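You operate a simulated robot arm through the tools that you are given. There is no shell and no other tool. Be economical: measure what you need, move in short steps, check, and stop when the job is done.

You run a simulated two-armed robot. Do the job below in one go: nothing can be reset, and whatever is moved stays where it is left.

## Task
On the clear front of the fitting table, fold the orange rag in half, so that its two long edges meet.
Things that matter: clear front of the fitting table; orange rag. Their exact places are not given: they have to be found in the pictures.

It is judged by the outcome, as a careful person would: the job done as asked, and still so three seconds after it is handed in. It fails if anything else is knocked over, pushed out of place, dropped, spilled or broken. Flat cloth is picked up by pressing the open fingertips on it (5 to 10 N) and closing them slowly along it; thin cloth reads only 2 to 8 mm in the jaws.

## Robot
Two 7-joint arms with two-finger parallel grippers on one trunk, on a base that drives. Base frame: it is fixed to the floor where the robot stands at the start and does not move with it; the origin is under the middle of the robot, x ahead of it, y to its left, z up; the surface under the hand at the start is at about z = 880. Lengths are in mm, angles in degrees, forces in N, time in s.
The left shoulder is at the start at [60, 143, 966], the right one opposite. With the tool pointing down near the work surface each hand reaches from about 320 to 740 mm from the robot's upright axis, wherever it stands, measured 20 degrees to its own side. Places, roughly: clear front of the fitting table (66x25 cm) [540, 160, 880]. Payload 1.57 kg a hand.
The TCP of each hand is the grasp point between the finger pads, 30 mm short of the fingertips. In the tool frame z runs along the fingers and y along their closing line. The gripper opens to 110 mm. The fingers are 24 mm wide and 12 mm thick; the gripper's body (48 by 112 mm) begins 78 mm behind the TCP.
Orientation is that of the tool frame in the base frame, as a unit quaternion [w, x, y, z]. With the fingers straight down and closing along the base's y, the tool's x points along the base's -x, its y along +y and its z along -z.

## Interface
- The arms move only by the tool step_arm. It takes "left_commands", "right_commands" or both (then of equal length, played together; a hand with none holds still); each is a list of rows, each an object (a shift or turn left out is 0, a gripper value left out holds the last) with "delta_rot": the turn, a rotation vector about the tool's x, y, z in units of 5 degrees (1.0 is 5 degrees), a list of three; "translation": the shift along the tool's x, y, z in units of 40 mm (1.0 is 40 mm), a list of three; "claw": the finger opening in mm, from 0 to 110. In form: [{"delta_rot": [ax, ay, az], "translation": [x, y, z], "claw": claw}, ...]. A call has 1 to 8 rows; each row shifts and turns the commanded pose from where the row before left it, along the tool's axes as they then stand. A call with a number of a shift or a turn outside -1 to 1 is refused whole. Rows are played at 5 a second. More than 50 mm and 8.6 degrees between two rows, or a gripper value outside its range, and nothing of the call is played. Where a pose cannot be reached the arm comes as near as it can. A force on the tool above 40 N (or 10 N above the force at the start of the call, whichever is more), or a blocked arm, ends the call early, and 0.2 s more pass. The fingers move at their own pace (about 45 mm/s each) and stop on an object; they squeeze with about 40 N. The grip force told is the motor's: it shows also when the fingers shut on nothing. Time passes only in rows, and 0.2 s behind the last, so rows that do not move let the fingers close. It gives the time, the measured TCP pose, the force on the tool (base axes), the opening and the grip force at its end, in the units of the frame above (readings bear some noise), with the torque about the TCP (base axes, N m) and any sound that the robot's microphone picked up.
- Cameras (640 x 400 px; columns grow to the right, rows downward): "scene" is now at [43.5, 31.1, 1576.9]; the picture's right is [0.38, -0.93, 0.00], its down [-0.69, -0.28, -0.67] and it looks along [0.62, 0.25, -0.74] (base axes); focal length 290 px, centre (320, 200). "left" rides on the left gripper at [70, -16, -141] in its tool frame; the picture's right is [0.23, 0.97, 0.00], its down [-0.85, 0.20, -0.48] and it looks along [-0.47, 0.11, 0.88] (tool axes); focal length 222 px, centre (320, 200). "right" rides on the right gripper at [70, 16, -141] in its tool frame; the picture's right is [-0.23, 0.97, 0.00], its down [-0.86, -0.20, -0.48] and it looks along [-0.47, -0.11, 0.88] (tool axes); focal length 222 px, centre (320, 200).
- grab_frame(camera): a new picture of that camera. It takes no simulated time.
- slide_trunk(by): slides the trunk up (or, below 0, down) by that many mm; the arms and the scene camera ride with it, the base frame stays. It gives what a move gives, with no picture.
- roll_base(legs): drives the robot by 1 to 6 legs, each [ahead, left, turn to the left] in mm, mm and degrees, along the robot's own axes; the way and the turn of a leg run together, so that a leg with both is an arc; at most 1500 mm and 180 degrees a leg. The arms and the cameras ride along, it lands a little off, and it stops where it bumps. It gives what a move gives.
- aim_head(pan, tilt): turns the head with the scene camera to pan (to the left, within 86 degrees either way) and tilt (down, from -29 to 69), counted from straight ahead of the robot. It gives what a move gives.
- probe_pixels(camera, pixels): for up to 12 pixels [column, row] of the newest picture of that camera ("zoom" is the newest enlarged one), the place [x, y, z] in the base frame of the surface seen there, good to about 2 mm. It takes no simulated time.
- close_up(camera, box): a new picture of the part [left, top, right, bottom] of that camera's present view, enlarged. It takes no simulated time.
- close_job(): hands the job in; it is judged then, once.

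Go step by step. Measure first, check grasps and placings, and put right what went wrong. The budget is 80 turns and 78 pictures, counting those below and the enlarged ones. Unless the task says otherwise, let go and move clear before handing in, and close with one line.

The tools are called after "Call:" by a JSON object that holds its "op" and its "data". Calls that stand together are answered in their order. step_arm: Moves the arms, as the interface text tells. Its arguments: {"type":"object","properties":{"left_commands":{"type":"array","items":{"type":"object","properties":{"delta_rot":{"type":"array","items":{"type":"number"}},"translation":{"type":"array","items":{"type":"number"}},"claw":{"type":"number"}}}},"right_commands":{"type":"array","items":{"type":"object","properties":{"delta_rot":{"type":"array","items":{"type":"number"}},"translation":{"type":"array","items":{"type":"number"}},"claw":{"type":"number"}}}}},"required":[]} The other tools are called the same way: slide_trunk (by) slides the trunk up or down; roll_base (legs) drives the base; aim_head (pan, tilt) turns the head that bears the scene camera; grab_frame (camera) takes a picture; probe_pixels (camera, pixels) gives the place of the surface under pixels of a picture; close_up (camera, box) takes an enlarged picture of a part of a camera's view; close_job () hands the job in.

At the start:

```text
t: 0.0
left_tcp_pos: [497.9, 259.5, 1124.5]
left_tcp_rot: [0.0, 0.0, 1.0, 0.0]
left_ft_force: [0.3, 0.6, -0.2]
left_torque: [0.03, 0.0, -0.03]
left_width: 109.9
left_gripper_force: 0.0
right_tcp_pos: [513.7, -141.1, 1126.5]
right_tcp_rot: [0.0, 0.0, 1.0, 0.0]
right_ft_force: [0.2, -0.2, 0.9]
right_torque: [0.04, 0.01, -0.02]
right_width: 110.1
right_gripper_force: 0.1
trunk travel left (down, up): [-565.0, 25.0]
robot x, y, heading: [-1.6, 1.8, 0.2]
head pan, tilt: [22.3, 48.0]
```

scene: 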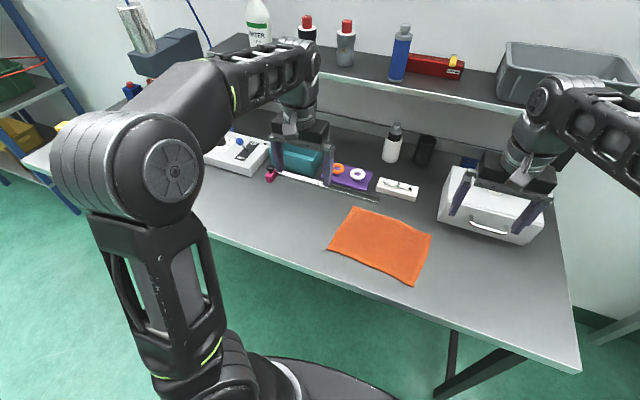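
right: 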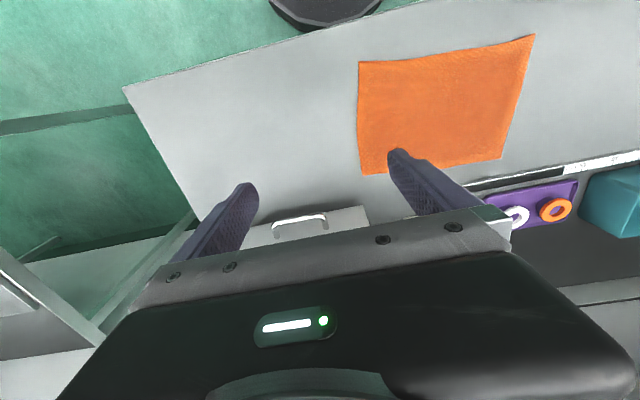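
left: 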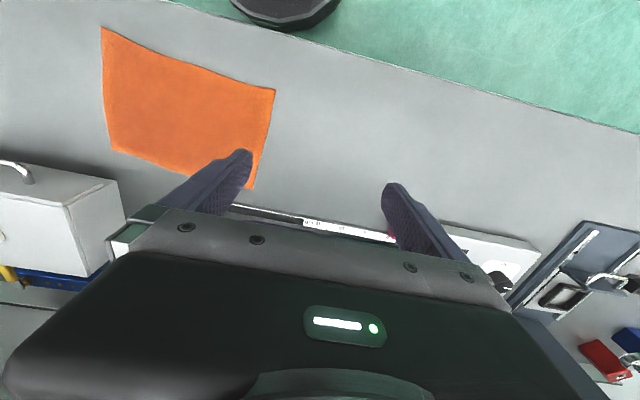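

The orange rag lies in the scene around (380,245), with corners near (354,208), (431,235), (413,285), (328,248). I measure the corners and the table first.

Call:
{"op": "close_up", "data": {"camera": "scene", "box": [300, 180, 460, 300]}}

Call:
{"op": "probe_pixels", "data": {"camera": "scene", "pixels": [[355, 209], [430, 236], [413, 284], [329, 248], [380, 245], [300, 230], [450, 290], [370, 200], [480, 340], [391, 222], [371, 266]]}}

```text
3.33 times, centred on (380, 240) of scene
```

zoom: 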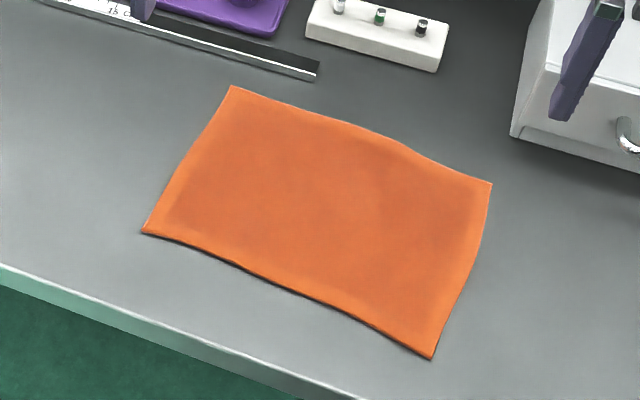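

```text
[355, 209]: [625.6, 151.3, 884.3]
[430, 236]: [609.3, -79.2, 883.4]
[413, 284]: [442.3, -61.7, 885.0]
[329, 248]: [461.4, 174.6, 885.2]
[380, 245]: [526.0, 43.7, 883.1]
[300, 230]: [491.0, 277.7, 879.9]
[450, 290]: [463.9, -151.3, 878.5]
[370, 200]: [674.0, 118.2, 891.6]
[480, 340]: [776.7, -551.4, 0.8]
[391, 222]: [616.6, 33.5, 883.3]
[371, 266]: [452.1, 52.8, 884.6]
```

The rag is about 235 mm (along y) by 167 mm (along x), with its top at z≈884. I'll grip the front long edge near both corners, closing along y. First I move the hands sideways, then down to above those points.

Call:
{"op": "step_arm", "data": {"left_commands": [{"translation": [0.231, -0.716, 0], "claw": 40}, {"translation": [0.231, -0.716, 0]}, {"translation": [0.231, -0.716, 0]}, {"translation": [0.231, -0.716, 0]}, {"translation": [0, 0, 1]}, {"translation": [0, 0, 1]}, {"translation": [0, 0, 1]}, {"translation": [0, 0, 1]}], "right_commands": [{"translation": [0.411, 0.682, 0], "claw": 40}, {"translation": [0.411, 0.682, 0]}, {"translation": [0.411, 0.682, 0]}, {"translation": [0.411, 0.682, 0]}, {"translation": [0, 0, 1]}, {"translation": [0, 0, 1]}, {"translation": [0, 0, 1]}, {"translation": [0, 0, 1]}]}}

Call:
{"op": "grab_frame", "data": {"camera": "scene"}}

Call:
{"op": "grab_frame", "data": {"camera": "left"}}

Call:
{"op": "grab_frame", "data": {"camera": "right"}}

```text
t: 1.8
left_tcp_pos: [460.1, 146.1, 967.2]
left_tcp_rot: [0.0, -0.001, 1.0, -0.001]
left_ft_force: [-0.4, -0.5, -0.4]
left_torque: [-0.01, -0.02, -0.01]
left_width: 39.9
left_gripper_force: 0.1
right_tcp_pos: [447.9, -33.8, 965.7]
right_tcp_rot: [0.0, 0.0, 1.0, 0.0]
right_ft_force: [0.6, 0.2, -0.2]
right_torque: [0.02, 0.03, -0.02]
right_width: 40.2
right_gripper_force: 0.0
trunk travel left (down, up): [-565.0, 25.0]
robot x, y, heading: [2.1, -1.9, 0.3]
head pan, tilt: [22.3, 48.0]
```

```text
73 pictures are left
```

scene: 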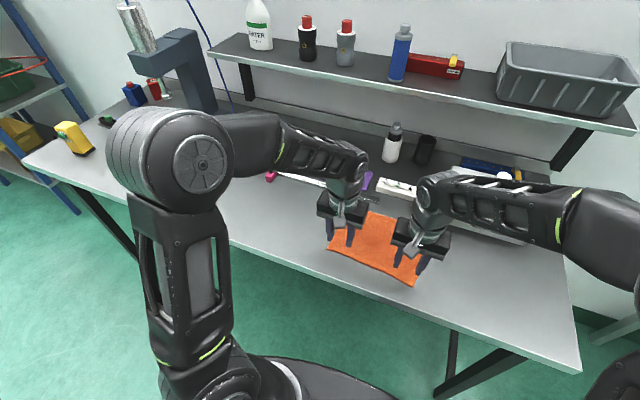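

```text
72 pictures are left
```

left: 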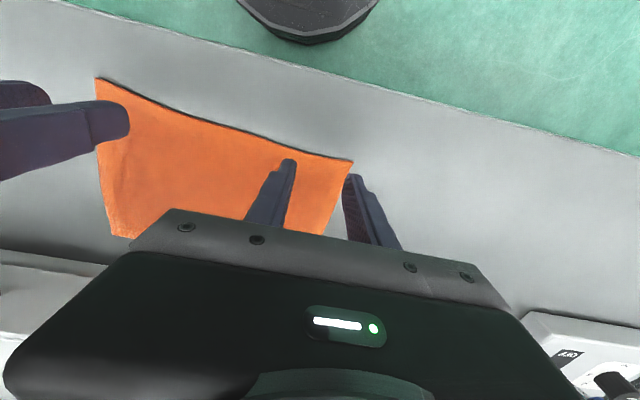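

```text
71 pictures are left
```

right: 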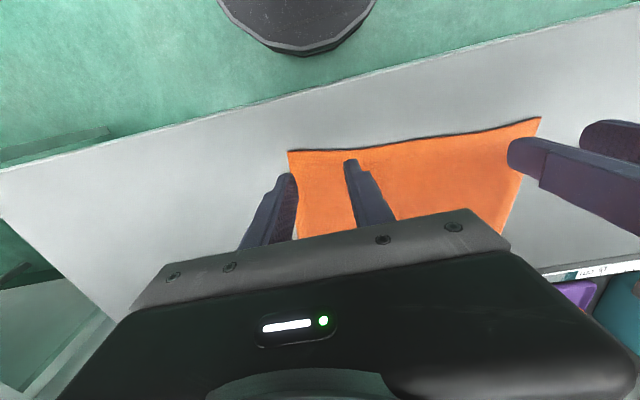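

The hands are above the front corners: left image corner at (352,160), right image corner at (289,151). I check those positions in the base frame.

Call:
{"op": "probe_pixels", "data": {"camera": "left", "pixels": [[350, 162], [320, 156], [260, 138], [338, 205], [100, 82]]}}

Call:
{"op": "probe_pixels", "data": {"camera": "right", "pixels": [[292, 154], [330, 152], [380, 147], [298, 200]]}}

```text
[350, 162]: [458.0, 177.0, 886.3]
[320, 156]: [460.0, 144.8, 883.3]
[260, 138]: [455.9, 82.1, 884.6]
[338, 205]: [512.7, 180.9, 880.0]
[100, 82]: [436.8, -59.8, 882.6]
```

```text
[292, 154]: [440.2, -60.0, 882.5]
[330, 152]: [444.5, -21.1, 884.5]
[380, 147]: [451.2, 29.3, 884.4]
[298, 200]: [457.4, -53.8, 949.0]
```

The edges are where I expected. I shift each hand slightly inward so both fingers land on cloth, then descend to just above it.

Call:
{"op": "step_arm", "data": {"left_commands": [{"translation": [-0.05, -0.15, 0.6]}, {"translation": [0, 0, 0.55]}, {"translation": [0, 0, 0.1]}, {}], "right_commands": [{"translation": [0, 0.25, 0.6]}, {"translation": [0, 0, 0.5]}, {"translation": [0, 0, 0.1]}, {}]}}

```text
t: 2.8
left_tcp_pos: [461.8, 139.6, 916.7]
left_tcp_rot: [0.001, 0.001, 1.0, 0.001]
left_ft_force: [-0.1, -0.3, 1.0]
left_torque: [0.0, 0.01, -0.01]
left_width: 40.0
left_gripper_force: 0.1
right_tcp_pos: [447.3, -20.1, 916.9]
right_tcp_rot: [0.001, 0.0, 1.0, 0.0]
right_ft_force: [-0.4, -0.2, 0.0]
right_torque: [0.02, -0.01, -0.02]
right_width: 39.9
right_gripper_force: 0.1
trunk travel left (down, up): [-565.0, 25.0]
robot x, y, heading: [0.2, -4.5, 0.0]
head pan, tilt: [22.3, 48.0]
```

No contact yet at z≈917. I press down a few mm more.

Call:
{"op": "step_arm", "data": {"left_commands": [{"translation": [0, 0, 0.05]}, {"translation": [0, 0, 0.05]}, {}], "right_commands": [{"translation": [0, -0.06, 0.05]}, {"translation": [0, 0, 0.05]}, {}]}}

```text
t: 3.6
left_tcp_pos: [461.1, 139.0, 912.7]
left_tcp_rot: [0.001, 0.001, 1.0, 0.0]
left_ft_force: [0.3, 1.2, 13.6]
left_torque: [0.04, -0.14, 0.02]
left_width: 39.8
left_gripper_force: 0.1
right_tcp_pos: [447.0, -23.4, 914.8]
right_tcp_rot: [0.001, 0.0, 1.0, 0.0]
right_ft_force: [1.7, 1.4, 1.0]
right_torque: [0.0, -0.01, 0.0]
right_width: 40.1
right_gripper_force: 0.1
trunk travel left (down, up): [-565.0, 25.0]
robot x, y, heading: [-1.9, -1.1, 0.1]
head pan, tilt: [22.3, 48.0]
```

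Left presses with 13.6 N, slightly too much, and right is barely touching. I ease the left hand and lower the right.

Call:
{"op": "step_arm", "data": {"left_commands": [{"translation": [0, 0, -0.02]}, {}], "right_commands": [{"translation": [0, 0, 0.05]}, {}]}}

```text
t: 4.2
left_tcp_pos: [461.3, 138.6, 911.8]
left_tcp_rot: [0.002, 0.0, 1.0, 0.001]
left_ft_force: [-0.1, 1.1, 18.2]
left_torque: [0.02, -0.09, 0.01]
left_width: 40.0
left_gripper_force: 0.0
right_tcp_pos: [446.1, -22.0, 914.0]
right_tcp_rot: [0.001, 0.0, 1.0, 0.001]
right_ft_force: [2.0, -0.2, 10.0]
right_torque: [-0.06, -0.09, 0.03]
right_width: 40.1
right_gripper_force: 0.0
trunk travel left (down, up): [-565.0, 25.0]
robot x, y, heading: [2.0, -2.7, 0.0]
head pan, tilt: [22.3, 48.0]
```

Right is at 10 N and left is still at 18 N. I raise the left by 1.5 mm and close both slowly.

Call:
{"op": "step_arm", "data": {"left_commands": [{"translation": [0, 0, -0.04]}, {"claw": 36}, {"claw": 31}, {"claw": 26}, {"claw": 21}, {"claw": 16}, {"claw": 11}, {"claw": 6}], "right_commands": [{}, {"claw": 36}, {"claw": 31}, {"claw": 26}, {"claw": 21}, {"claw": 16}, {"claw": 11}, {"claw": 6}]}}

Call:
{"op": "step_arm", "data": {"left_commands": [{"claw": 2}, {"claw": 0}, {}], "right_commands": [{"claw": 2}, {"claw": 0}, {}]}}

Call:
{"op": "grab_frame", "data": {"camera": "left"}}

Call:
{"op": "grab_frame", "data": {"camera": "right"}}

```text
t: 6.0
left_tcp_pos: [462.1, 139.9, 913.4]
left_tcp_rot: [0.001, 0.0, 1.0, 0.0]
left_ft_force: [-0.6, -1.2, 2.7]
left_torque: [-0.02, -0.03, 0.0]
left_width: 6.2
left_gripper_force: 0.2
right_tcp_pos: [446.6, -23.5, 913.0]
right_tcp_rot: [0.001, -0.001, 1.0, 0.001]
right_ft_force: [0.4, 0.5, 22.7]
right_torque: [-0.01, -0.15, 0.01]
right_width: 7.1
right_gripper_force: 0.2
trunk travel left (down, up): [-565.0, 25.0]
robot x, y, heading: [-1.1, -0.3, 0.0]
head pan, tilt: [22.3, 48.0]
```

```text
t: 6.8
left_tcp_pos: [461.6, 138.0, 913.9]
left_tcp_rot: [0.001, 0.0, 1.0, 0.0]
left_ft_force: [-0.5, 0.1, 2.3]
left_torque: [0.03, 0.01, -0.03]
left_width: 0.0
left_gripper_force: 21.7
right_tcp_pos: [445.6, -22.6, 911.9]
right_tcp_rot: [0.001, 0.0, 1.0, 0.0]
right_ft_force: [-0.2, 0.6, 24.6]
right_torque: [-0.06, -0.17, 0.04]
right_width: 4.6
right_gripper_force: 25.2
trunk travel left (down, up): [-565.0, 25.0]
robot x, y, heading: [1.2, -0.4, 0.3]
head pan, tilt: [22.3, 48.0]
```

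```text
70 pictures are left
```

left: 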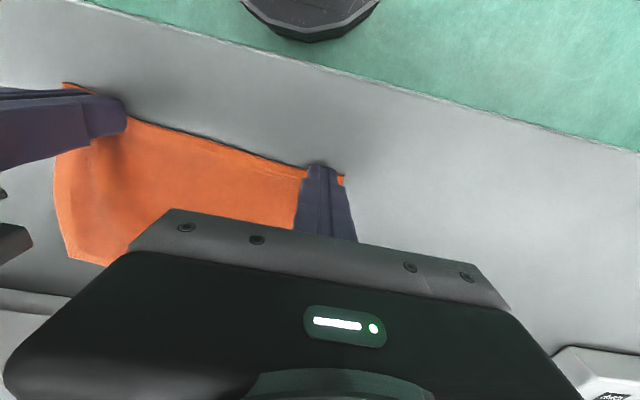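

```text
69 pictures are left
```

right: 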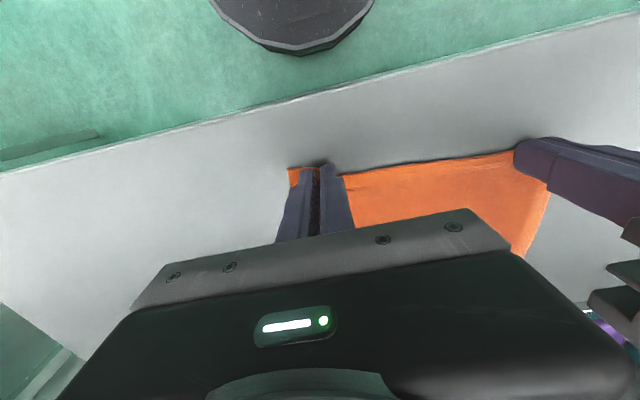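

Right reads 4.6 mm, so it holds cloth. Left closed on nothing (0.0) because it pressed too lightly. I ease the right up a little, reopen the left above the cloth and look again.

Call:
{"op": "step_arm", "data": {"left_commands": [{"translation": [0, 0, -0.3]}, {"claw": 36}, {}, {}], "right_commands": [{"translation": [0, 0, -0.05]}, {"translation": [0, 0, -0.03]}, {}, {}]}}

Call:
{"op": "grab_frame", "data": {"camera": "left"}}

Call:
{"op": "probe_pixels", "data": {"camera": "left", "pixels": [[342, 178], [315, 167], [300, 164], [270, 155]]}}

```text
t: 7.8
left_tcp_pos: [462.7, 140.9, 925.3]
left_tcp_rot: [0.0, 0.0, 1.0, 0.0]
left_ft_force: [0.3, -0.3, 0.0]
left_torque: [0.01, -0.01, -0.04]
left_width: 36.1
left_gripper_force: 0.1
right_tcp_pos: [446.6, -24.4, 914.0]
right_tcp_rot: [-0.002, 0.0, 1.0, 0.0]
right_ft_force: [0.2, -0.3, 2.3]
right_torque: [0.03, 0.02, -0.01]
right_width: 4.4
right_gripper_force: 24.2
trunk travel left (down, up): [-565.0, 25.0]
robot x, y, heading: [1.1, 0.4, -0.1]
head pan, tilt: [22.3, 48.0]
```

```text
68 pictures are left
```

left: 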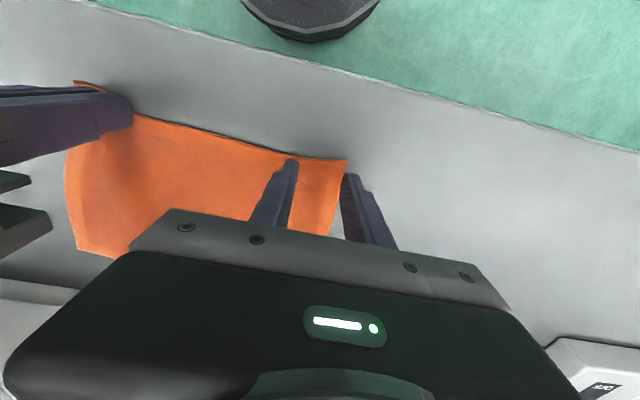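

```text
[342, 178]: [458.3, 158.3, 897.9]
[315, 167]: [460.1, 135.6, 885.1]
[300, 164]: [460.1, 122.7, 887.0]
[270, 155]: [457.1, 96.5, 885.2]
```

The left corner is now at about y=162, x=459. I move the left hand 10 mm inward and press at z≈912.

Call:
{"op": "step_arm", "data": {"left_commands": [{"translation": [0, -0.25, 0]}, {"translation": [0, 0, 0.25]}, {"translation": [0, 0, 0.08]}, {}]}}

```text
t: 8.8
left_tcp_pos: [462.9, 130.3, 913.2]
left_tcp_rot: [0.002, 0.001, 1.0, 0.0]
left_ft_force: [-1.0, -0.1, 12.3]
left_torque: [-0.03, 0.05, -0.02]
left_width: 35.9
left_gripper_force: 0.1
right_tcp_pos: [446.9, -23.8, 915.6]
right_tcp_rot: [-0.001, 0.0, 1.0, 0.0]
right_ft_force: [0.8, -0.6, 0.0]
right_torque: [0.01, 0.0, 0.01]
right_width: 4.3
right_gripper_force: 25.4
trunk travel left (down, up): [-565.0, 25.0]
robot x, y, heading: [-2.8, 0.4, 0.3]
head pan, tilt: [22.3, 48.0]
```

Left presses at 12 N, which is a good start. I close slowly while holding that pressure.

Call:
{"op": "step_arm", "data": {"left_commands": [{"claw": 32}, {"claw": 27}, {"claw": 22}, {"claw": 17}, {"claw": 12}, {"claw": 7}, {"claw": 3}, {"claw": 0}]}}

Call:
{"op": "step_arm", "data": {"left_commands": [{}, {}]}}

```text
t: 10.6
left_tcp_pos: [463.0, 129.0, 912.8]
left_tcp_rot: [0.001, 0.0, 1.0, 0.001]
left_ft_force: [0.9, -9.3, 20.7]
left_torque: [-0.25, -0.04, -0.02]
left_width: 5.8
left_gripper_force: 25.7
right_tcp_pos: [447.3, -22.7, 915.2]
right_tcp_rot: [0.0, -0.001, 1.0, 0.001]
right_ft_force: [1.2, 8.5, 0.3]
right_torque: [0.24, -0.04, 0.09]
right_width: 4.5
right_gripper_force: 24.7
trunk travel left (down, up): [-565.0, 25.0]
robot x, y, heading: [0.7, -0.9, 0.2]
head pan, tilt: [22.3, 48.0]
```

```text
t: 11.2
left_tcp_pos: [462.2, 128.5, 913.5]
left_tcp_rot: [0.001, 0.0, 1.0, -0.001]
left_ft_force: [0.7, -10.3, 21.7]
left_torque: [-0.34, -0.03, -0.06]
left_width: 6.0
left_gripper_force: 25.7
right_tcp_pos: [445.9, -24.5, 915.5]
right_tcp_rot: [0.002, 0.0, 1.0, 0.001]
right_ft_force: [0.6, 9.5, -0.3]
right_torque: [0.29, -0.02, 0.1]
right_width: 4.5
right_gripper_force: 25.7
trunk travel left (down, up): [-565.0, 25.0]
robot x, y, heading: [1.1, -2.3, -0.1]
head pan, tilt: [22.3, 48.0]
```

Both hands hold cloth (6.0 and 4.5 mm), with about 10 N of tension between them. I bring them slightly together and lift along the start of an arc, then look.

Call:
{"op": "step_arm", "data": {"left_commands": [{"translation": [0, -0.1, -0.1]}, {"translation": [-0.1, -0.05, -0.5]}, {"translation": [-0.25, 0, -0.6]}, {"translation": [-0.4, 0.05, -0.4]}, {}], "right_commands": [{"translation": [0, 0.1, -0.1]}, {"translation": [-0.1, 0, -0.5]}, {"translation": [-0.25, 0, -0.6]}, {"translation": [-0.4, 0.0, -0.4]}, {}]}}

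Call:
{"op": "grab_frame", "data": {"camera": "scene"}}

Call:
{"op": "grab_frame", "data": {"camera": "left"}}

```text
t: 12.4
left_tcp_pos: [492.5, 127.1, 975.2]
left_tcp_rot: [0.0, 0.0, 1.0, 0.0]
left_ft_force: [-0.4, -1.3, -0.1]
left_torque: [-0.05, -0.01, 0.0]
left_width: 4.5
left_gripper_force: 24.9
right_tcp_pos: [478.2, -18.7, 978.8]
right_tcp_rot: [0.0, 0.0, 1.0, 0.0]
right_ft_force: [0.2, 1.4, -0.4]
right_torque: [0.02, 0.0, 0.03]
right_width: 4.4
right_gripper_force: 24.5
trunk travel left (down, up): [-565.0, 25.0]
robot x, y, heading: [0.6, -2.6, 0.3]
head pan, tilt: [22.3, 48.0]
```

```text
67 pictures are left
```

scene: 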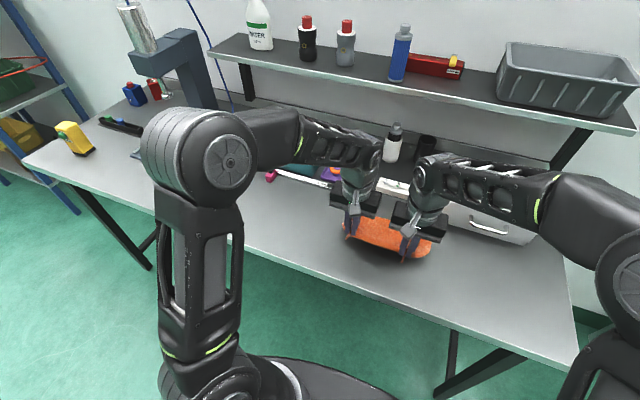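

```text
66 pictures are left
```

left: 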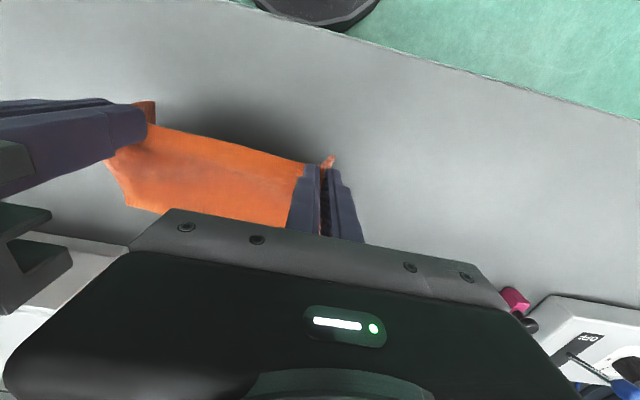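

Both grips hold and the edge is up at z≈975. I carry it backward on the arc, tilting the fingers forward about 30° so the held edge turns over.

Call:
{"op": "step_arm", "data": {"left_commands": [{"translation": [-0.41, -0.05, -0.23], "delta_rot": [0, -1, 0]}, {"translation": [-0.42, -0.05, -0.1], "delta_rot": [0, -1, 0]}, {"translation": [-0.39, -0.05, 0.09], "delta_rot": [0, -1, 0]}, {"translation": [-0.34, -0.05, 0.26], "delta_rot": [0, -1, 0]}, {"translation": [-0.275, -0.05, 0.38], "delta_rot": [0, -1, 0]}, {"translation": [-0.24, -0.05, 0.41], "delta_rot": [0, -1, 0]}, {}], "right_commands": [{"translation": [-0.41, -0.05, -0.23], "delta_rot": [0, -1, 0]}, {"translation": [-0.42, -0.05, -0.1], "delta_rot": [0, -1, 0]}, {"translation": [-0.39, -0.05, 0.09], "delta_rot": [0, -1, 0]}, {"translation": [-0.34, -0.05, 0.26], "delta_rot": [0, -1, 0]}, {"translation": [-0.275, -0.05, 0.38], "delta_rot": [0, -1, 0]}, {"translation": [-0.24, -0.05, 0.41], "delta_rot": [0, -1, 0]}, {}]}}

Call:
{"op": "close_up", "data": {"camera": "scene", "box": [300, 140, 460, 280]}}

Call:
{"op": "grab_frame", "data": {"camera": "left"}}

Call:
{"op": "grab_frame", "data": {"camera": "right"}}

```text
t: 14.0
left_tcp_pos: [588.0, 114.8, 961.5]
left_tcp_rot: [0.26, 0.0, 0.966, 0.001]
left_ft_force: [0.1, -1.8, -0.7]
left_torque: [-0.07, 0.0, -0.05]
left_width: 4.4
left_gripper_force: 25.5
right_tcp_pos: [573.4, -31.2, 964.4]
right_tcp_rot: [0.26, 0.0, 0.966, 0.001]
right_ft_force: [0.1, 2.4, -0.9]
right_torque: [0.02, 0.02, 0.06]
right_width: 4.2
right_gripper_force: 25.1
trunk travel left (down, up): [-565.0, 25.0]
robot x, y, heading: [-4.5, 0.2, -0.1]
head pan, tilt: [22.3, 48.0]
```

```text
2.86 times, centred on (380, 210) of scene
```

zoom: 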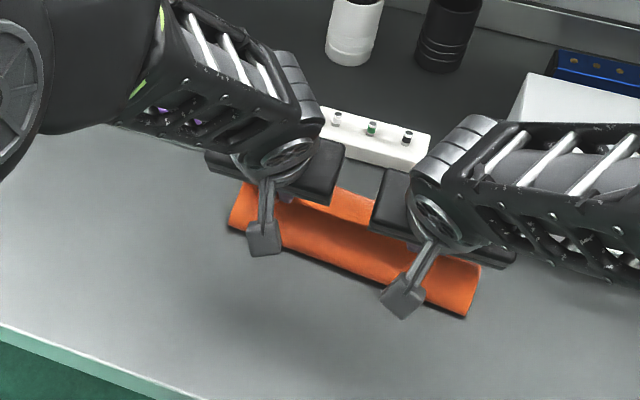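

```text
64 pictures are left
```

left: 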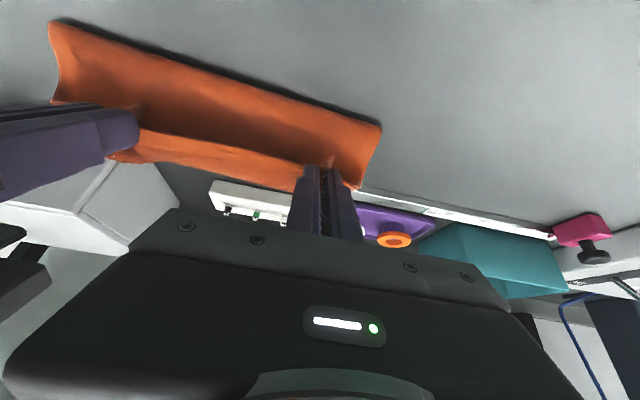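

```text
63 pictures are left
```

right: 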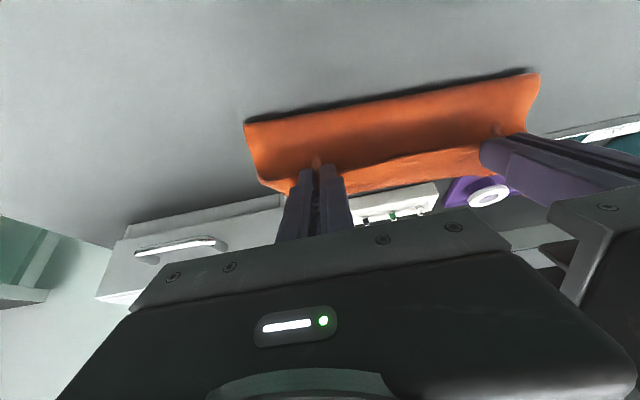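

The front half is up and curved over, with the fold forming at the front. I measure the cloth shape to see where the held edge and the back edge are.

Call:
{"op": "probe_pixels", "data": {"camera": "right", "pixels": [[247, 125], [400, 105], [400, 125], [400, 145], [400, 162], [400, 170], [400, 182], [263, 180], [288, 188], [316, 162], [520, 70], [400, 100]]}}

Call:
{"op": "probe_pixels", "data": {"camera": "left", "pixels": [[378, 128], [200, 80], [200, 110], [200, 130], [200, 145], [200, 160], [240, 170], [358, 184], [330, 160], [375, 150], [55, 25]]}}

Call:
{"op": "close_up", "data": {"camera": "left", "box": [30, 10, 400, 220]}}

```text
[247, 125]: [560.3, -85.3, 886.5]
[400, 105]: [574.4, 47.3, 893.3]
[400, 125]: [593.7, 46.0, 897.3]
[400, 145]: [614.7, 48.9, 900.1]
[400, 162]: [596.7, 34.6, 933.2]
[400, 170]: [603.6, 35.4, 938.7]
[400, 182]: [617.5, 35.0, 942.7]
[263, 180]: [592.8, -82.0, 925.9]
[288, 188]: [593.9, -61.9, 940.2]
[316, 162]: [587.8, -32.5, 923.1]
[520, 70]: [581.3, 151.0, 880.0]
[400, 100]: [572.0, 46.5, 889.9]
```

```text
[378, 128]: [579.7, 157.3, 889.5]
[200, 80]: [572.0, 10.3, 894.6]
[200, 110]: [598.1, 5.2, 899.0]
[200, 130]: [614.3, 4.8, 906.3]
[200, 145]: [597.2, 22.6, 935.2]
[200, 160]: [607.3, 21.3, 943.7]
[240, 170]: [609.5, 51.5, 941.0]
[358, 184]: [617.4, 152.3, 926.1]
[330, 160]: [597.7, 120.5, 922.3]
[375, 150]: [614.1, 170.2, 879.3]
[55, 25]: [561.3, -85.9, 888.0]
```

```text
1.73 times, centred on (215, 115) of left
```

zoom: 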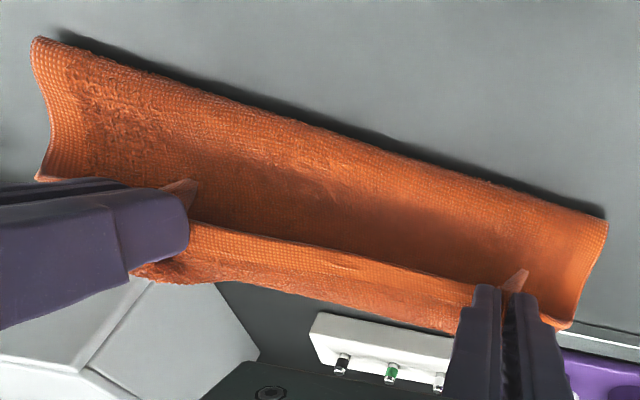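

The held edge is at x≈597, z≈935, and the sheet curls over in front of it, so my tilt went the wrong way. The fingers should tilt back toward the robot to turn the edge over. I check clearances behind the hands before tilting back.

Call:
{"op": "grab_frame", "data": {"camera": "scene"}}

Call:
{"op": "probe_pixels", "data": {"camera": "scene", "pixels": [[350, 75], [480, 98], [392, 130], [425, 138], [395, 182], [410, 188], [465, 168], [430, 85], [300, 70], [500, 240], [312, 160]]}}

```text
61 pictures are left
```

scene: 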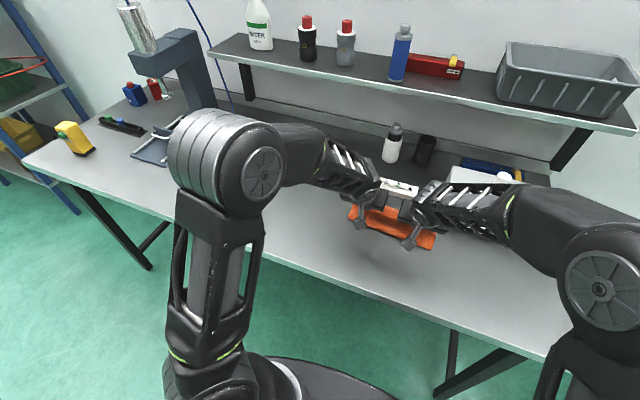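

```text
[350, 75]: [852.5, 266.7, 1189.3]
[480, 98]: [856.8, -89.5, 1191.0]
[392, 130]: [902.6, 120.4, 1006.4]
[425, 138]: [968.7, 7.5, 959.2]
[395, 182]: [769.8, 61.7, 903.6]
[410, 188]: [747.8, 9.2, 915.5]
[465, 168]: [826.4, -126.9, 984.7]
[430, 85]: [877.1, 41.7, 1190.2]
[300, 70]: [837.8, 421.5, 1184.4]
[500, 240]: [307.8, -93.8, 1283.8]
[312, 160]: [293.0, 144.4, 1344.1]
```

Clearance is good: the shelf front is at x≈850 and nothing close behind rises above z≈985. I tilt both hands back to vertical and on toward 30° the other way, rising slightly.

Call:
{"op": "step_arm", "data": {"left_commands": [{"translation": [-0.04, 0, -0.09], "delta_rot": [0, 1, 0]}, {"translation": [-0.04, 0, -0.09], "delta_rot": [0, 1, 0]}, {"translation": [-0.03, 0, -0.1], "delta_rot": [0, 1, 0]}, {"translation": [-0.02, 0, -0.1], "delta_rot": [0, 1, 0]}, {"translation": [-0.01, 0, -0.1], "delta_rot": [0, 1, 0]}, {"translation": [0, 0, -0.1], "delta_rot": [0, 1, 0]}], "right_commands": [{"translation": [-0.04, 0, -0.09], "delta_rot": [0, 1, 0]}, {"translation": [-0.04, 0, -0.09], "delta_rot": [0, 1, 0]}, {"translation": [-0.03, 0, -0.1], "delta_rot": [0, 1, 0]}, {"translation": [-0.02, 0, -0.1], "delta_rot": [0, 1, 0]}, {"translation": [-0.01, 0, -0.1], "delta_rot": [0, 1, 0]}, {"translation": [0, 0, -0.1], "delta_rot": [0, 1, 0]}]}}

Call:
{"op": "step_arm", "data": {"left_commands": [{"translation": [-0.07, 0, -0.02], "delta_rot": [0, 1, 0]}, {"translation": [-0.07, 0, -0.02], "delta_rot": [0, 1, 0]}, {"translation": [-0.07, 0, -0.02], "delta_rot": [0, 1, 0]}, {"translation": [-0.07, 0, -0.02], "delta_rot": [0, 1, 0]}, {"translation": [-0.07, 0, -0.02], "delta_rot": [0, 1, 0]}, {"translation": [-0.07, 0, -0.02], "delta_rot": [0, 1, 0]}, {}], "right_commands": [{"translation": [-0.07, 0, -0.02], "delta_rot": [0, 1, 0]}, {"translation": [-0.07, 0, -0.02], "delta_rot": [0, 1, 0]}, {"translation": [-0.07, 0, -0.02], "delta_rot": [0, 1, 0]}, {"translation": [-0.07, 0, -0.02], "delta_rot": [0, 1, 0]}, {"translation": [-0.07, 0, -0.02], "delta_rot": [0, 1, 0]}, {"translation": [-0.07, 0, -0.02], "delta_rot": [0, 1, 0]}, {}]}}

Call:
{"op": "grab_frame", "data": {"camera": "left"}}

Call:
{"op": "close_up", "data": {"camera": "scene", "box": [300, 140, 460, 280]}}

```text
t: 15.4
left_tcp_pos: [588.4, 111.5, 986.3]
left_tcp_rot: [-0.001, 0.0, 1.0, 0.0]
left_ft_force: [-0.4, -1.1, -1.0]
left_torque: [-0.02, 0.03, -0.04]
left_width: 4.1
left_gripper_force: 25.2
right_tcp_pos: [571.6, -32.1, 986.8]
right_tcp_rot: [-0.002, 0.0, 1.0, 0.001]
right_ft_force: [-0.7, 1.5, -0.5]
right_torque: [0.02, 0.01, -0.02]
right_width: 4.2
right_gripper_force: 24.7
trunk travel left (down, up): [-565.0, 25.0]
robot x, y, heading: [0.3, -0.0, -0.0]
head pan, tilt: [22.3, 48.0]
```

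```text
t: 17.0
left_tcp_pos: [591.6, 112.8, 986.8]
left_tcp_rot: [-0.065, 0.0, 0.998, -0.001]
left_ft_force: [-1.1, -7.2, -0.3]
left_torque: [-0.28, 0.01, 0.0]
left_width: 4.7
left_gripper_force: 24.5
left hand out of reach, approached as far as the arm can: row 3, 4, 5, 6
right_tcp_pos: [567.6, -38.6, 991.6]
right_tcp_rot: [-0.078, -0.002, 0.997, -0.006]
right_ft_force: [0.8, 7.3, -0.7]
right_torque: [0.23, -0.01, 0.05]
right_width: 4.5
right_gripper_force: 24.9
right hand out of reach, approached as far as the arm can: row 3, 4, 5, 6
trunk travel left (down, up): [-565.0, 25.0]
robot x, y, heading: [-0.5, -5.2, 0.0]
head pan, tilt: [22.3, 48.0]
```

```text
60 pictures are left
```

left: 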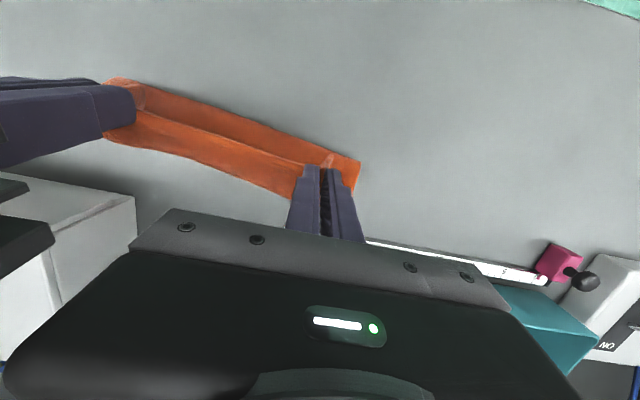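

```text
2.86 times, centred on (380, 210) of scene
```

zoom: 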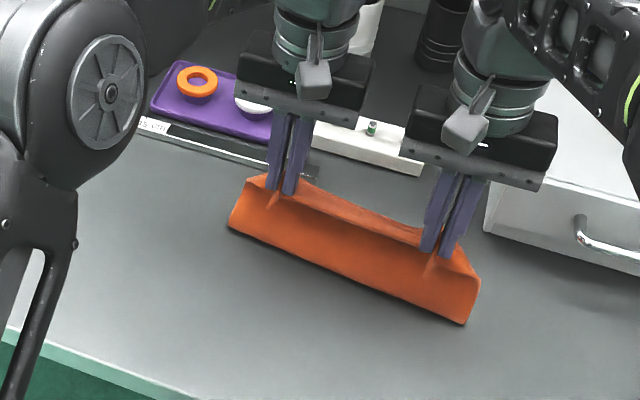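

The arms' reach limits the backward tilt to about 9°, and the edge is standing at z≈960, leaning back. I undo part of the tilt to see how the commanded pose behaves.

Call:
{"op": "step_arm", "data": {"left_commands": [{"delta_rot": [0, -1, 0]}, {"delta_rot": [0, -0.5, 0]}, {}], "right_commands": [{"delta_rot": [0, -1, 0]}, {"delta_rot": [0, -0.5, 0]}, {}]}}

```text
t: 17.8
left_tcp_pos: [590.6, 113.8, 986.8]
left_tcp_rot: [0.0, 0.0, 1.0, 0.0]
left_ft_force: [-1.9, -8.3, 0.8]
left_torque: [-0.32, 0.04, -0.05]
left_width: 4.8
left_gripper_force: 25.4
right_tcp_pos: [568.1, -39.9, 991.7]
right_tcp_rot: [-0.013, -0.002, 1.0, -0.006]
right_ft_force: [2.1, 8.5, -0.6]
right_torque: [0.27, -0.01, 0.08]
right_width: 4.7
right_gripper_force: 25.1
trunk travel left (down, up): [-565.0, 25.0]
robot x, y, heading: [1.2, -1.7, -0.1]
head pan, tilt: [22.3, 48.0]
```

The commanded pose follows the measured one, so that is fine. I relax the sideways tension and lay the edge back and down: +28 mm in x, about −45 mm in z.

Call:
{"op": "step_arm", "data": {"left_commands": [{"translation": [-0.1, -0.08, 0.1]}, {"translation": [-0.2, -0.04, 0.3]}, {"translation": [-0.2, 0, 0.3]}, {"translation": [-0.2, 0, 0.3]}, {}], "right_commands": [{"translation": [-0.1, 0.1, 0.1]}, {"translation": [-0.2, 0.06, 0.35]}, {"translation": [-0.2, 0, 0.35]}, {"translation": [-0.2, 0, 0.35]}, {}]}}

Call:
{"op": "grab_frame", "data": {"camera": "left"}}

Call:
{"op": "close_up", "data": {"camera": "scene", "box": [300, 140, 460, 280]}}

```text
t: 19.0
left_tcp_pos: [616.9, 110.1, 945.5]
left_tcp_rot: [0.001, 0.0, 1.0, -0.001]
left_ft_force: [-0.2, -0.1, -0.1]
left_torque: [0.0, -0.01, 0.0]
left_width: 4.4
left_gripper_force: 25.2
right_tcp_pos: [598.6, -35.1, 943.3]
right_tcp_rot: [-0.012, -0.003, 1.0, -0.006]
right_ft_force: [0.8, 0.2, -0.6]
right_torque: [0.02, -0.05, 0.0]
right_width: 4.7
right_gripper_force: 24.9
trunk travel left (down, up): [-565.0, 25.0]
robot x, y, heading: [0.5, 2.4, -0.2]
head pan, tilt: [22.3, 48.0]
```

```text
58 pictures are left
```

left: 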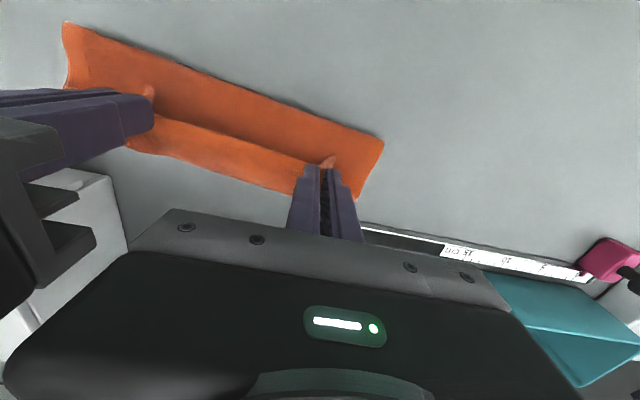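

```text
2.86 times, centred on (380, 210) of scene
```

zoom: 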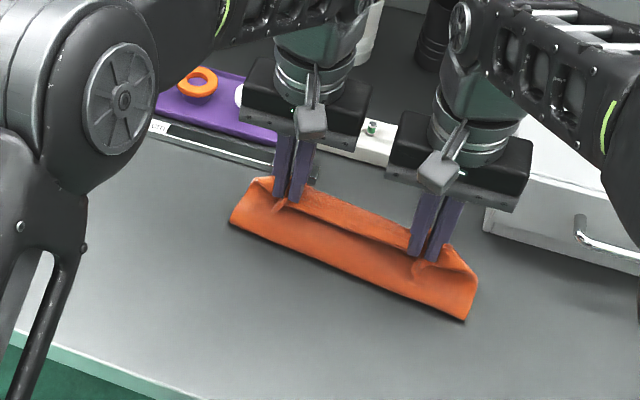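

The edge is curled over the upper layer near the back. I open slightly to see how the cloth springs.

Call:
{"op": "step_arm", "data": {"left_commands": [{"claw": 20}, {}, {"translation": [0, 0, -0.5]}, {"translation": [0, 0, -1]}, {"translation": [0, 0, -1]}], "right_commands": [{"claw": 20}, {}, {"translation": [0, 0, -0.5]}, {"translation": [0, 0, -1]}, {"translation": [0, 0, -1]}]}}

Call:
{"op": "grab_frame", "data": {"camera": "left"}}

Call:
{"op": "close_up", "data": {"camera": "scene", "box": [300, 140, 460, 280]}}

```text
t: 20.2
left_tcp_pos: [616.4, 110.0, 1047.0]
left_tcp_rot: [-0.001, 0.0, 1.0, 0.0]
left_ft_force: [-0.1, -0.1, 0.3]
left_torque: [-0.02, 0.0, -0.01]
left_width: 19.9
left_gripper_force: 0.0
right_tcp_pos: [597.1, -33.1, 1047.6]
right_tcp_rot: [-0.012, -0.003, 1.0, -0.007]
right_ft_force: [-0.8, 1.1, 0.4]
right_torque: [0.01, 0.03, -0.02]
right_width: 20.0
right_gripper_force: 0.0
trunk travel left (down, up): [-565.0, 25.0]
robot x, y, heading: [1.4, 2.3, -0.0]
head pan, tilt: [22.3, 48.0]
```

```text
56 pictures are left
```

left: 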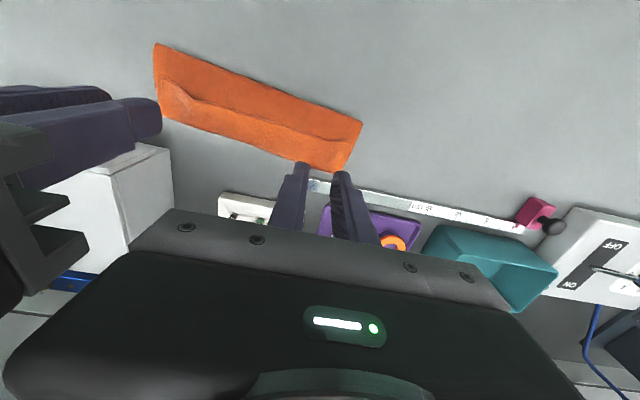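

```text
2.86 times, centred on (380, 210) of scene
```

zoom: 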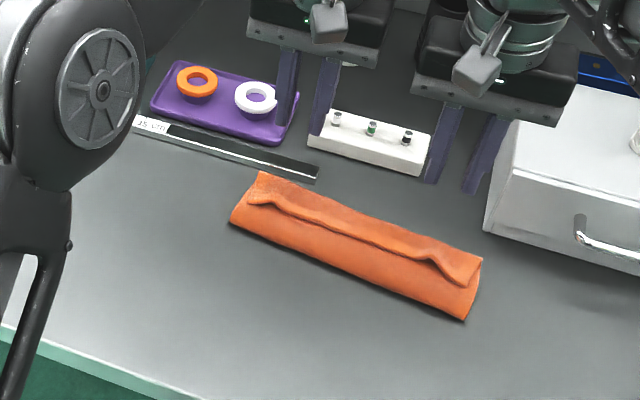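

After release, a hem about 25 mm wide is turned back on top of the upper layer, as seen in the zoom from (250,195) to (470,275). Folding the back edge toward the front instead lets me tilt the hands the easy way, so I'll unfold and refold that way. First I measure the hem.

Call:
{"op": "close_up", "data": {"camera": "left", "box": [140, 30, 380, 180]}}

Call:
{"op": "probe_pixels", "data": {"camera": "left", "pixels": [[156, 46], [361, 122], [349, 170], [165, 115], [175, 88], [200, 100], [250, 117], [300, 133], [340, 140], [250, 105], [250, 125], [250, 150]]}}

```text
2.67 times, centred on (260, 105) of left
```

zoom: 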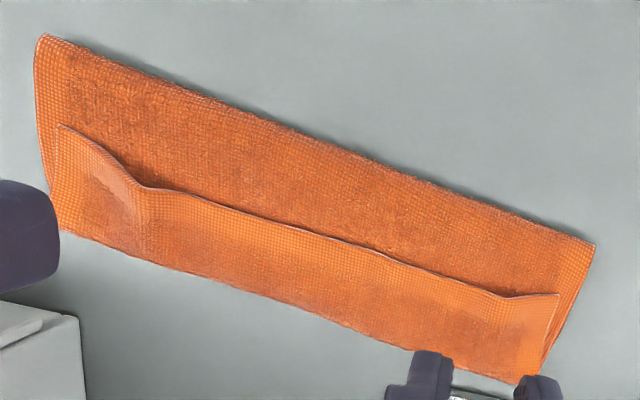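

```text
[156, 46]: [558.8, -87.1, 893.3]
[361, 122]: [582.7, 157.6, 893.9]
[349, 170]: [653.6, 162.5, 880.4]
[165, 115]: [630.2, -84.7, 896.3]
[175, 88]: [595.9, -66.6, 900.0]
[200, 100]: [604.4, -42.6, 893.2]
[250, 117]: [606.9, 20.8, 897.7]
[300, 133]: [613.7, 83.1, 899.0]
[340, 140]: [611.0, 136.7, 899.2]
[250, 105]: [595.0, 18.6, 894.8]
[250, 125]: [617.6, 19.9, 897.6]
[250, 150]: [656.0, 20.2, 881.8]
```

The hem's free edge is at x≈605–613, z≈898. I'll pinch it with both hands to unfold toward the front; first I descend to just above it.

Call:
{"op": "step_arm", "data": {"left_commands": [{"translation": [0, 0, 0.9], "claw": 36}, {"translation": [0, 0, 0.9]}, {"translation": [0, 0, 0.9]}, {"translation": [0, 0, 0.2]}, {}], "right_commands": [{"translation": [-0.25, -0.2, 0.9], "claw": 36}, {"translation": [0, 0, 0.9]}, {"translation": [0, 0, 0.9]}, {"translation": [0, 0, 0.2]}, {}]}}

```text
t: 21.4
left_tcp_pos: [620.2, 109.1, 932.2]
left_tcp_rot: [0.0, 0.0, 1.0, 0.001]
left_ft_force: [0.1, 0.4, -0.6]
left_torque: [-0.01, 0.0, 0.02]
left_width: 36.1
left_gripper_force: 0.0
right_tcp_pos: [606.7, -42.0, 928.6]
right_tcp_rot: [-0.013, -0.003, 1.0, -0.007]
right_ft_force: [1.4, 0.7, 0.6]
right_torque: [0.02, 0.0, 0.0]
right_width: 35.8
right_gripper_force: 0.0
trunk travel left (down, up): [-565.0, 25.0]
robot x, y, heading: [0.8, 1.7, -0.1]
head pan, tilt: [22.3, 48.0]
```

No contact yet. I go lower in small steps.

Call:
{"op": "step_arm", "data": {"left_commands": [{"translation": [0.05, 0, 0.12]}, {"translation": [0, 0, 0.05]}, {}], "right_commands": [{"translation": [0, 0, 0.08]}, {"translation": [0, 0, 0.05]}, {}]}}

```text
t: 22.2
left_tcp_pos: [616.7, 107.3, 923.8]
left_tcp_rot: [0.0, -0.001, 1.0, -0.001]
left_ft_force: [-0.2, -0.7, -0.2]
left_torque: [0.02, -0.01, 0.03]
left_width: 36.1
left_gripper_force: 0.0
right_tcp_pos: [604.9, -41.0, 923.4]
right_tcp_rot: [-0.014, -0.002, 1.0, -0.007]
right_ft_force: [0.5, 0.2, 0.5]
right_torque: [-0.02, -0.03, -0.03]
right_width: 35.9
right_gripper_force: 0.0
trunk travel left (down, up): [-565.0, 25.0]
robot x, y, heading: [2.2, 0.4, -0.0]
head pan, tilt: [22.3, 48.0]
```

Call:
{"op": "step_arm", "data": {"left_commands": [{"translation": [0, 0, 0.06]}, {"translation": [0, 0, 0.05]}, {}], "right_commands": [{"translation": [0, 0, 0.06]}, {"translation": [0, 0, 0.05]}, {}]}}

Call:
{"op": "grab_frame", "data": {"camera": "left"}}

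```text
t: 23.0
left_tcp_pos: [616.2, 109.5, 920.2]
left_tcp_rot: [0.001, 0.0, 1.0, 0.0]
left_ft_force: [0.5, -1.0, 2.8]
left_torque: [-0.02, -0.02, -0.01]
left_width: 35.9
left_gripper_force: 0.0
right_tcp_pos: [604.9, -39.6, 919.1]
right_tcp_rot: [-0.012, -0.003, 1.0, -0.006]
right_ft_force: [0.8, -0.6, 4.6]
right_torque: [0.0, -0.05, 0.0]
right_width: 35.7
right_gripper_force: 0.0
trunk travel left (down, up): [-565.0, 25.0]
robot x, y, heading: [1.8, -3.4, 0.2]
head pan, tilt: [22.3, 48.0]
```

```text
53 pictures are left
```

left: 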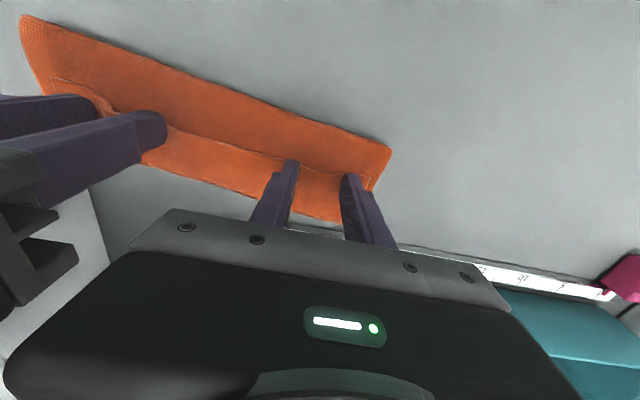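

Fingertips press on the hem edge at 3–5 N. I press slightly more and close slowly.

Call:
{"op": "step_arm", "data": {"left_commands": [{"translation": [0, 0, 0.05]}, {"claw": 31}, {"claw": 26}, {"claw": 21}, {"claw": 15}, {"claw": 9}, {"claw": 4}, {"claw": 0}], "right_commands": [{"translation": [0, 0, 0.03]}, {"claw": 31}, {"claw": 26}, {"claw": 21}, {"claw": 15}, {"claw": 9}, {"claw": 4}, {"claw": 0}]}}

Call:
{"op": "step_arm", "data": {"left_commands": [{}, {}], "right_commands": [{}, {}]}}

```text
t: 24.8
left_tcp_pos: [616.0, 107.4, 918.8]
left_tcp_rot: [0.001, 0.001, 1.0, -0.001]
left_ft_force: [-2.1, -14.4, 7.9]
left_torque: [-0.41, 0.05, -0.07]
left_width: 8.0
left_gripper_force: 27.0
right_tcp_pos: [603.8, -39.0, 919.0]
right_tcp_rot: [-0.012, -0.003, 1.0, -0.004]
right_ft_force: [2.4, 14.9, 6.7]
right_torque: [0.51, -0.08, 0.04]
right_width: 8.9
right_gripper_force: 28.1
trunk travel left (down, up): [-565.0, 25.0]
robot x, y, heading: [-0.4, -2.1, 0.1]
head pan, tilt: [22.3, 48.0]
```

```text
t: 25.4
left_tcp_pos: [615.6, 106.7, 919.4]
left_tcp_rot: [0.001, 0.0, 1.0, -0.001]
left_ft_force: [0.1, -18.3, 9.6]
left_torque: [-0.62, 0.06, -0.01]
left_width: 8.2
left_gripper_force: 26.7
right_tcp_pos: [604.4, -39.6, 918.9]
right_tcp_rot: [-0.013, -0.003, 1.0, -0.005]
right_ft_force: [2.4, 19.4, 7.7]
right_torque: [0.67, -0.08, 0.04]
right_width: 8.8
right_gripper_force: 27.5
trunk travel left (down, up): [-565.0, 25.0]
robot x, y, heading: [-0.3, -0.6, 0.1]
head pan, tilt: [22.3, 48.0]
```

The openings of 8–9 mm suggest two layers may be pinched. I ease the tension, lift 30 mm and look.

Call:
{"op": "step_arm", "data": {"left_commands": [{"translation": [0, -0.12, -0.15]}, {"translation": [0, -0.08, -0.5]}, {"translation": [0.1, 0, -0.5]}, {}], "right_commands": [{"translation": [0, 0.12, -0.15]}, {"translation": [0, 0.08, -0.5]}, {"translation": [0.1, 0, -0.5]}, {}]}}

Call:
{"op": "close_up", "data": {"camera": "left", "box": [0, 0, 420, 240]}}

Call:
{"op": "close_up", "data": {"camera": "scene", "box": [300, 140, 460, 280]}}

```text
t: 26.4
left_tcp_pos: [612.5, 101.8, 964.0]
left_tcp_rot: [0.0, -0.001, 1.0, 0.001]
left_ft_force: [0.2, -0.2, 0.0]
left_torque: [0.04, 0.01, -0.02]
left_width: 7.2
left_gripper_force: 26.3
right_tcp_pos: [602.8, -34.0, 961.5]
right_tcp_rot: [-0.013, -0.002, 1.0, -0.008]
right_ft_force: [-0.2, -0.6, -0.5]
right_torque: [0.01, 0.01, 0.01]
right_width: 8.5
right_gripper_force: 27.4
trunk travel left (down, up): [-565.0, 25.0]
robot x, y, heading: [1.6, -2.5, -0.2]
head pan, tilt: [22.3, 48.0]
```

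```text
1.52 times, centred on (210, 120) of left
```

zoom: 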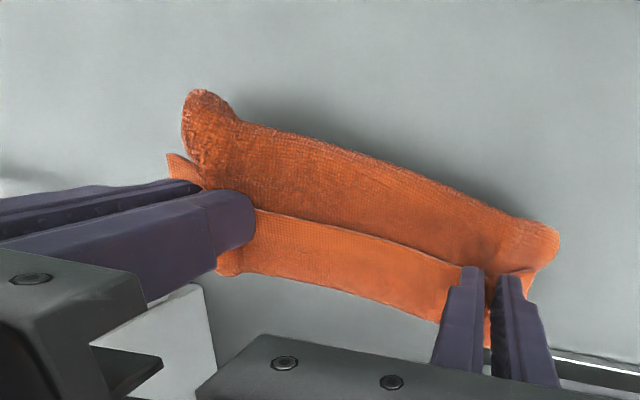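

```text
2.86 times, centred on (380, 210) of scene
```

zoom: 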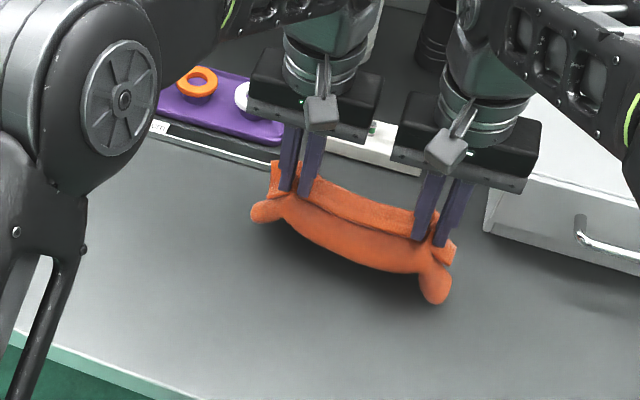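

Both layers are pinched, so I can't peel the hem alone. I'll lift the whole rag so the fold hangs open, then lay it back down flat toward the front. First I lift.

Call:
{"op": "step_arm", "data": {"left_commands": [{"translation": [0, 0, -0.8]}, {"translation": [0, 0, -0.8]}, {"translation": [0, 0, -0.8]}, {"translation": [0, 0, -0.6]}, {}, {}], "right_commands": [{"translation": [0, 0, -0.8]}, {"translation": [0, 0, -0.8]}, {"translation": [0, 0, -0.8]}, {"translation": [0, 0, -0.6]}, {}, {}]}}

Call:
{"op": "grab_frame", "data": {"camera": "left"}}

Call:
{"op": "close_up", "data": {"camera": "scene", "box": [300, 120, 460, 260]}}

```text
t: 27.8
left_tcp_pos: [607.5, 103.7, 1072.4]
left_tcp_rot: [0.001, -0.001, 1.0, 0.0]
left_ft_force: [0.1, -1.1, -0.1]
left_torque: [-0.07, 0.0, 0.03]
left_width: 7.0
left_gripper_force: 25.9
left hand out of reach, approached as far as the arm can: row 4
right_tcp_pos: [596.1, -34.9, 1060.3]
right_tcp_rot: [-0.005, -0.004, 1.0, -0.01]
right_ft_force: [0.2, 2.5, -0.1]
right_torque: [0.07, -0.04, -0.01]
right_width: 8.3
right_gripper_force: 27.6
right hand out of reach, approached as far as the arm can: row 3, 4
trunk travel left (down, up): [-565.0, 25.0]
robot x, y, heading: [-1.8, 0.2, 0.0]
head pan, tilt: [22.3, 48.0]
```

```text
50 pictures are left
```

left: 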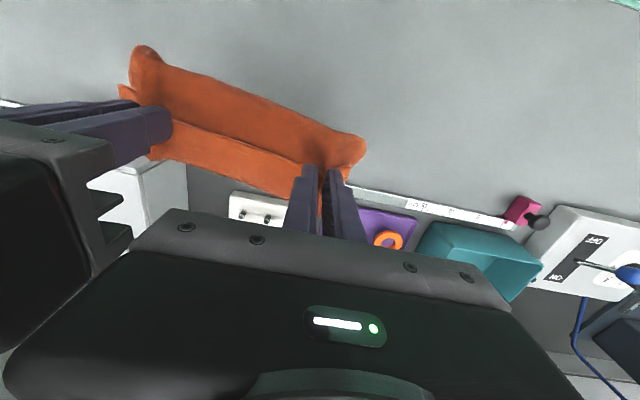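

```text
2.86 times, centred on (380, 190) of scene
```

zoom: 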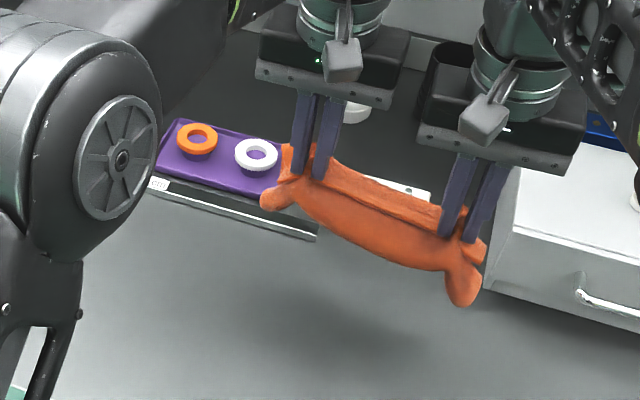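

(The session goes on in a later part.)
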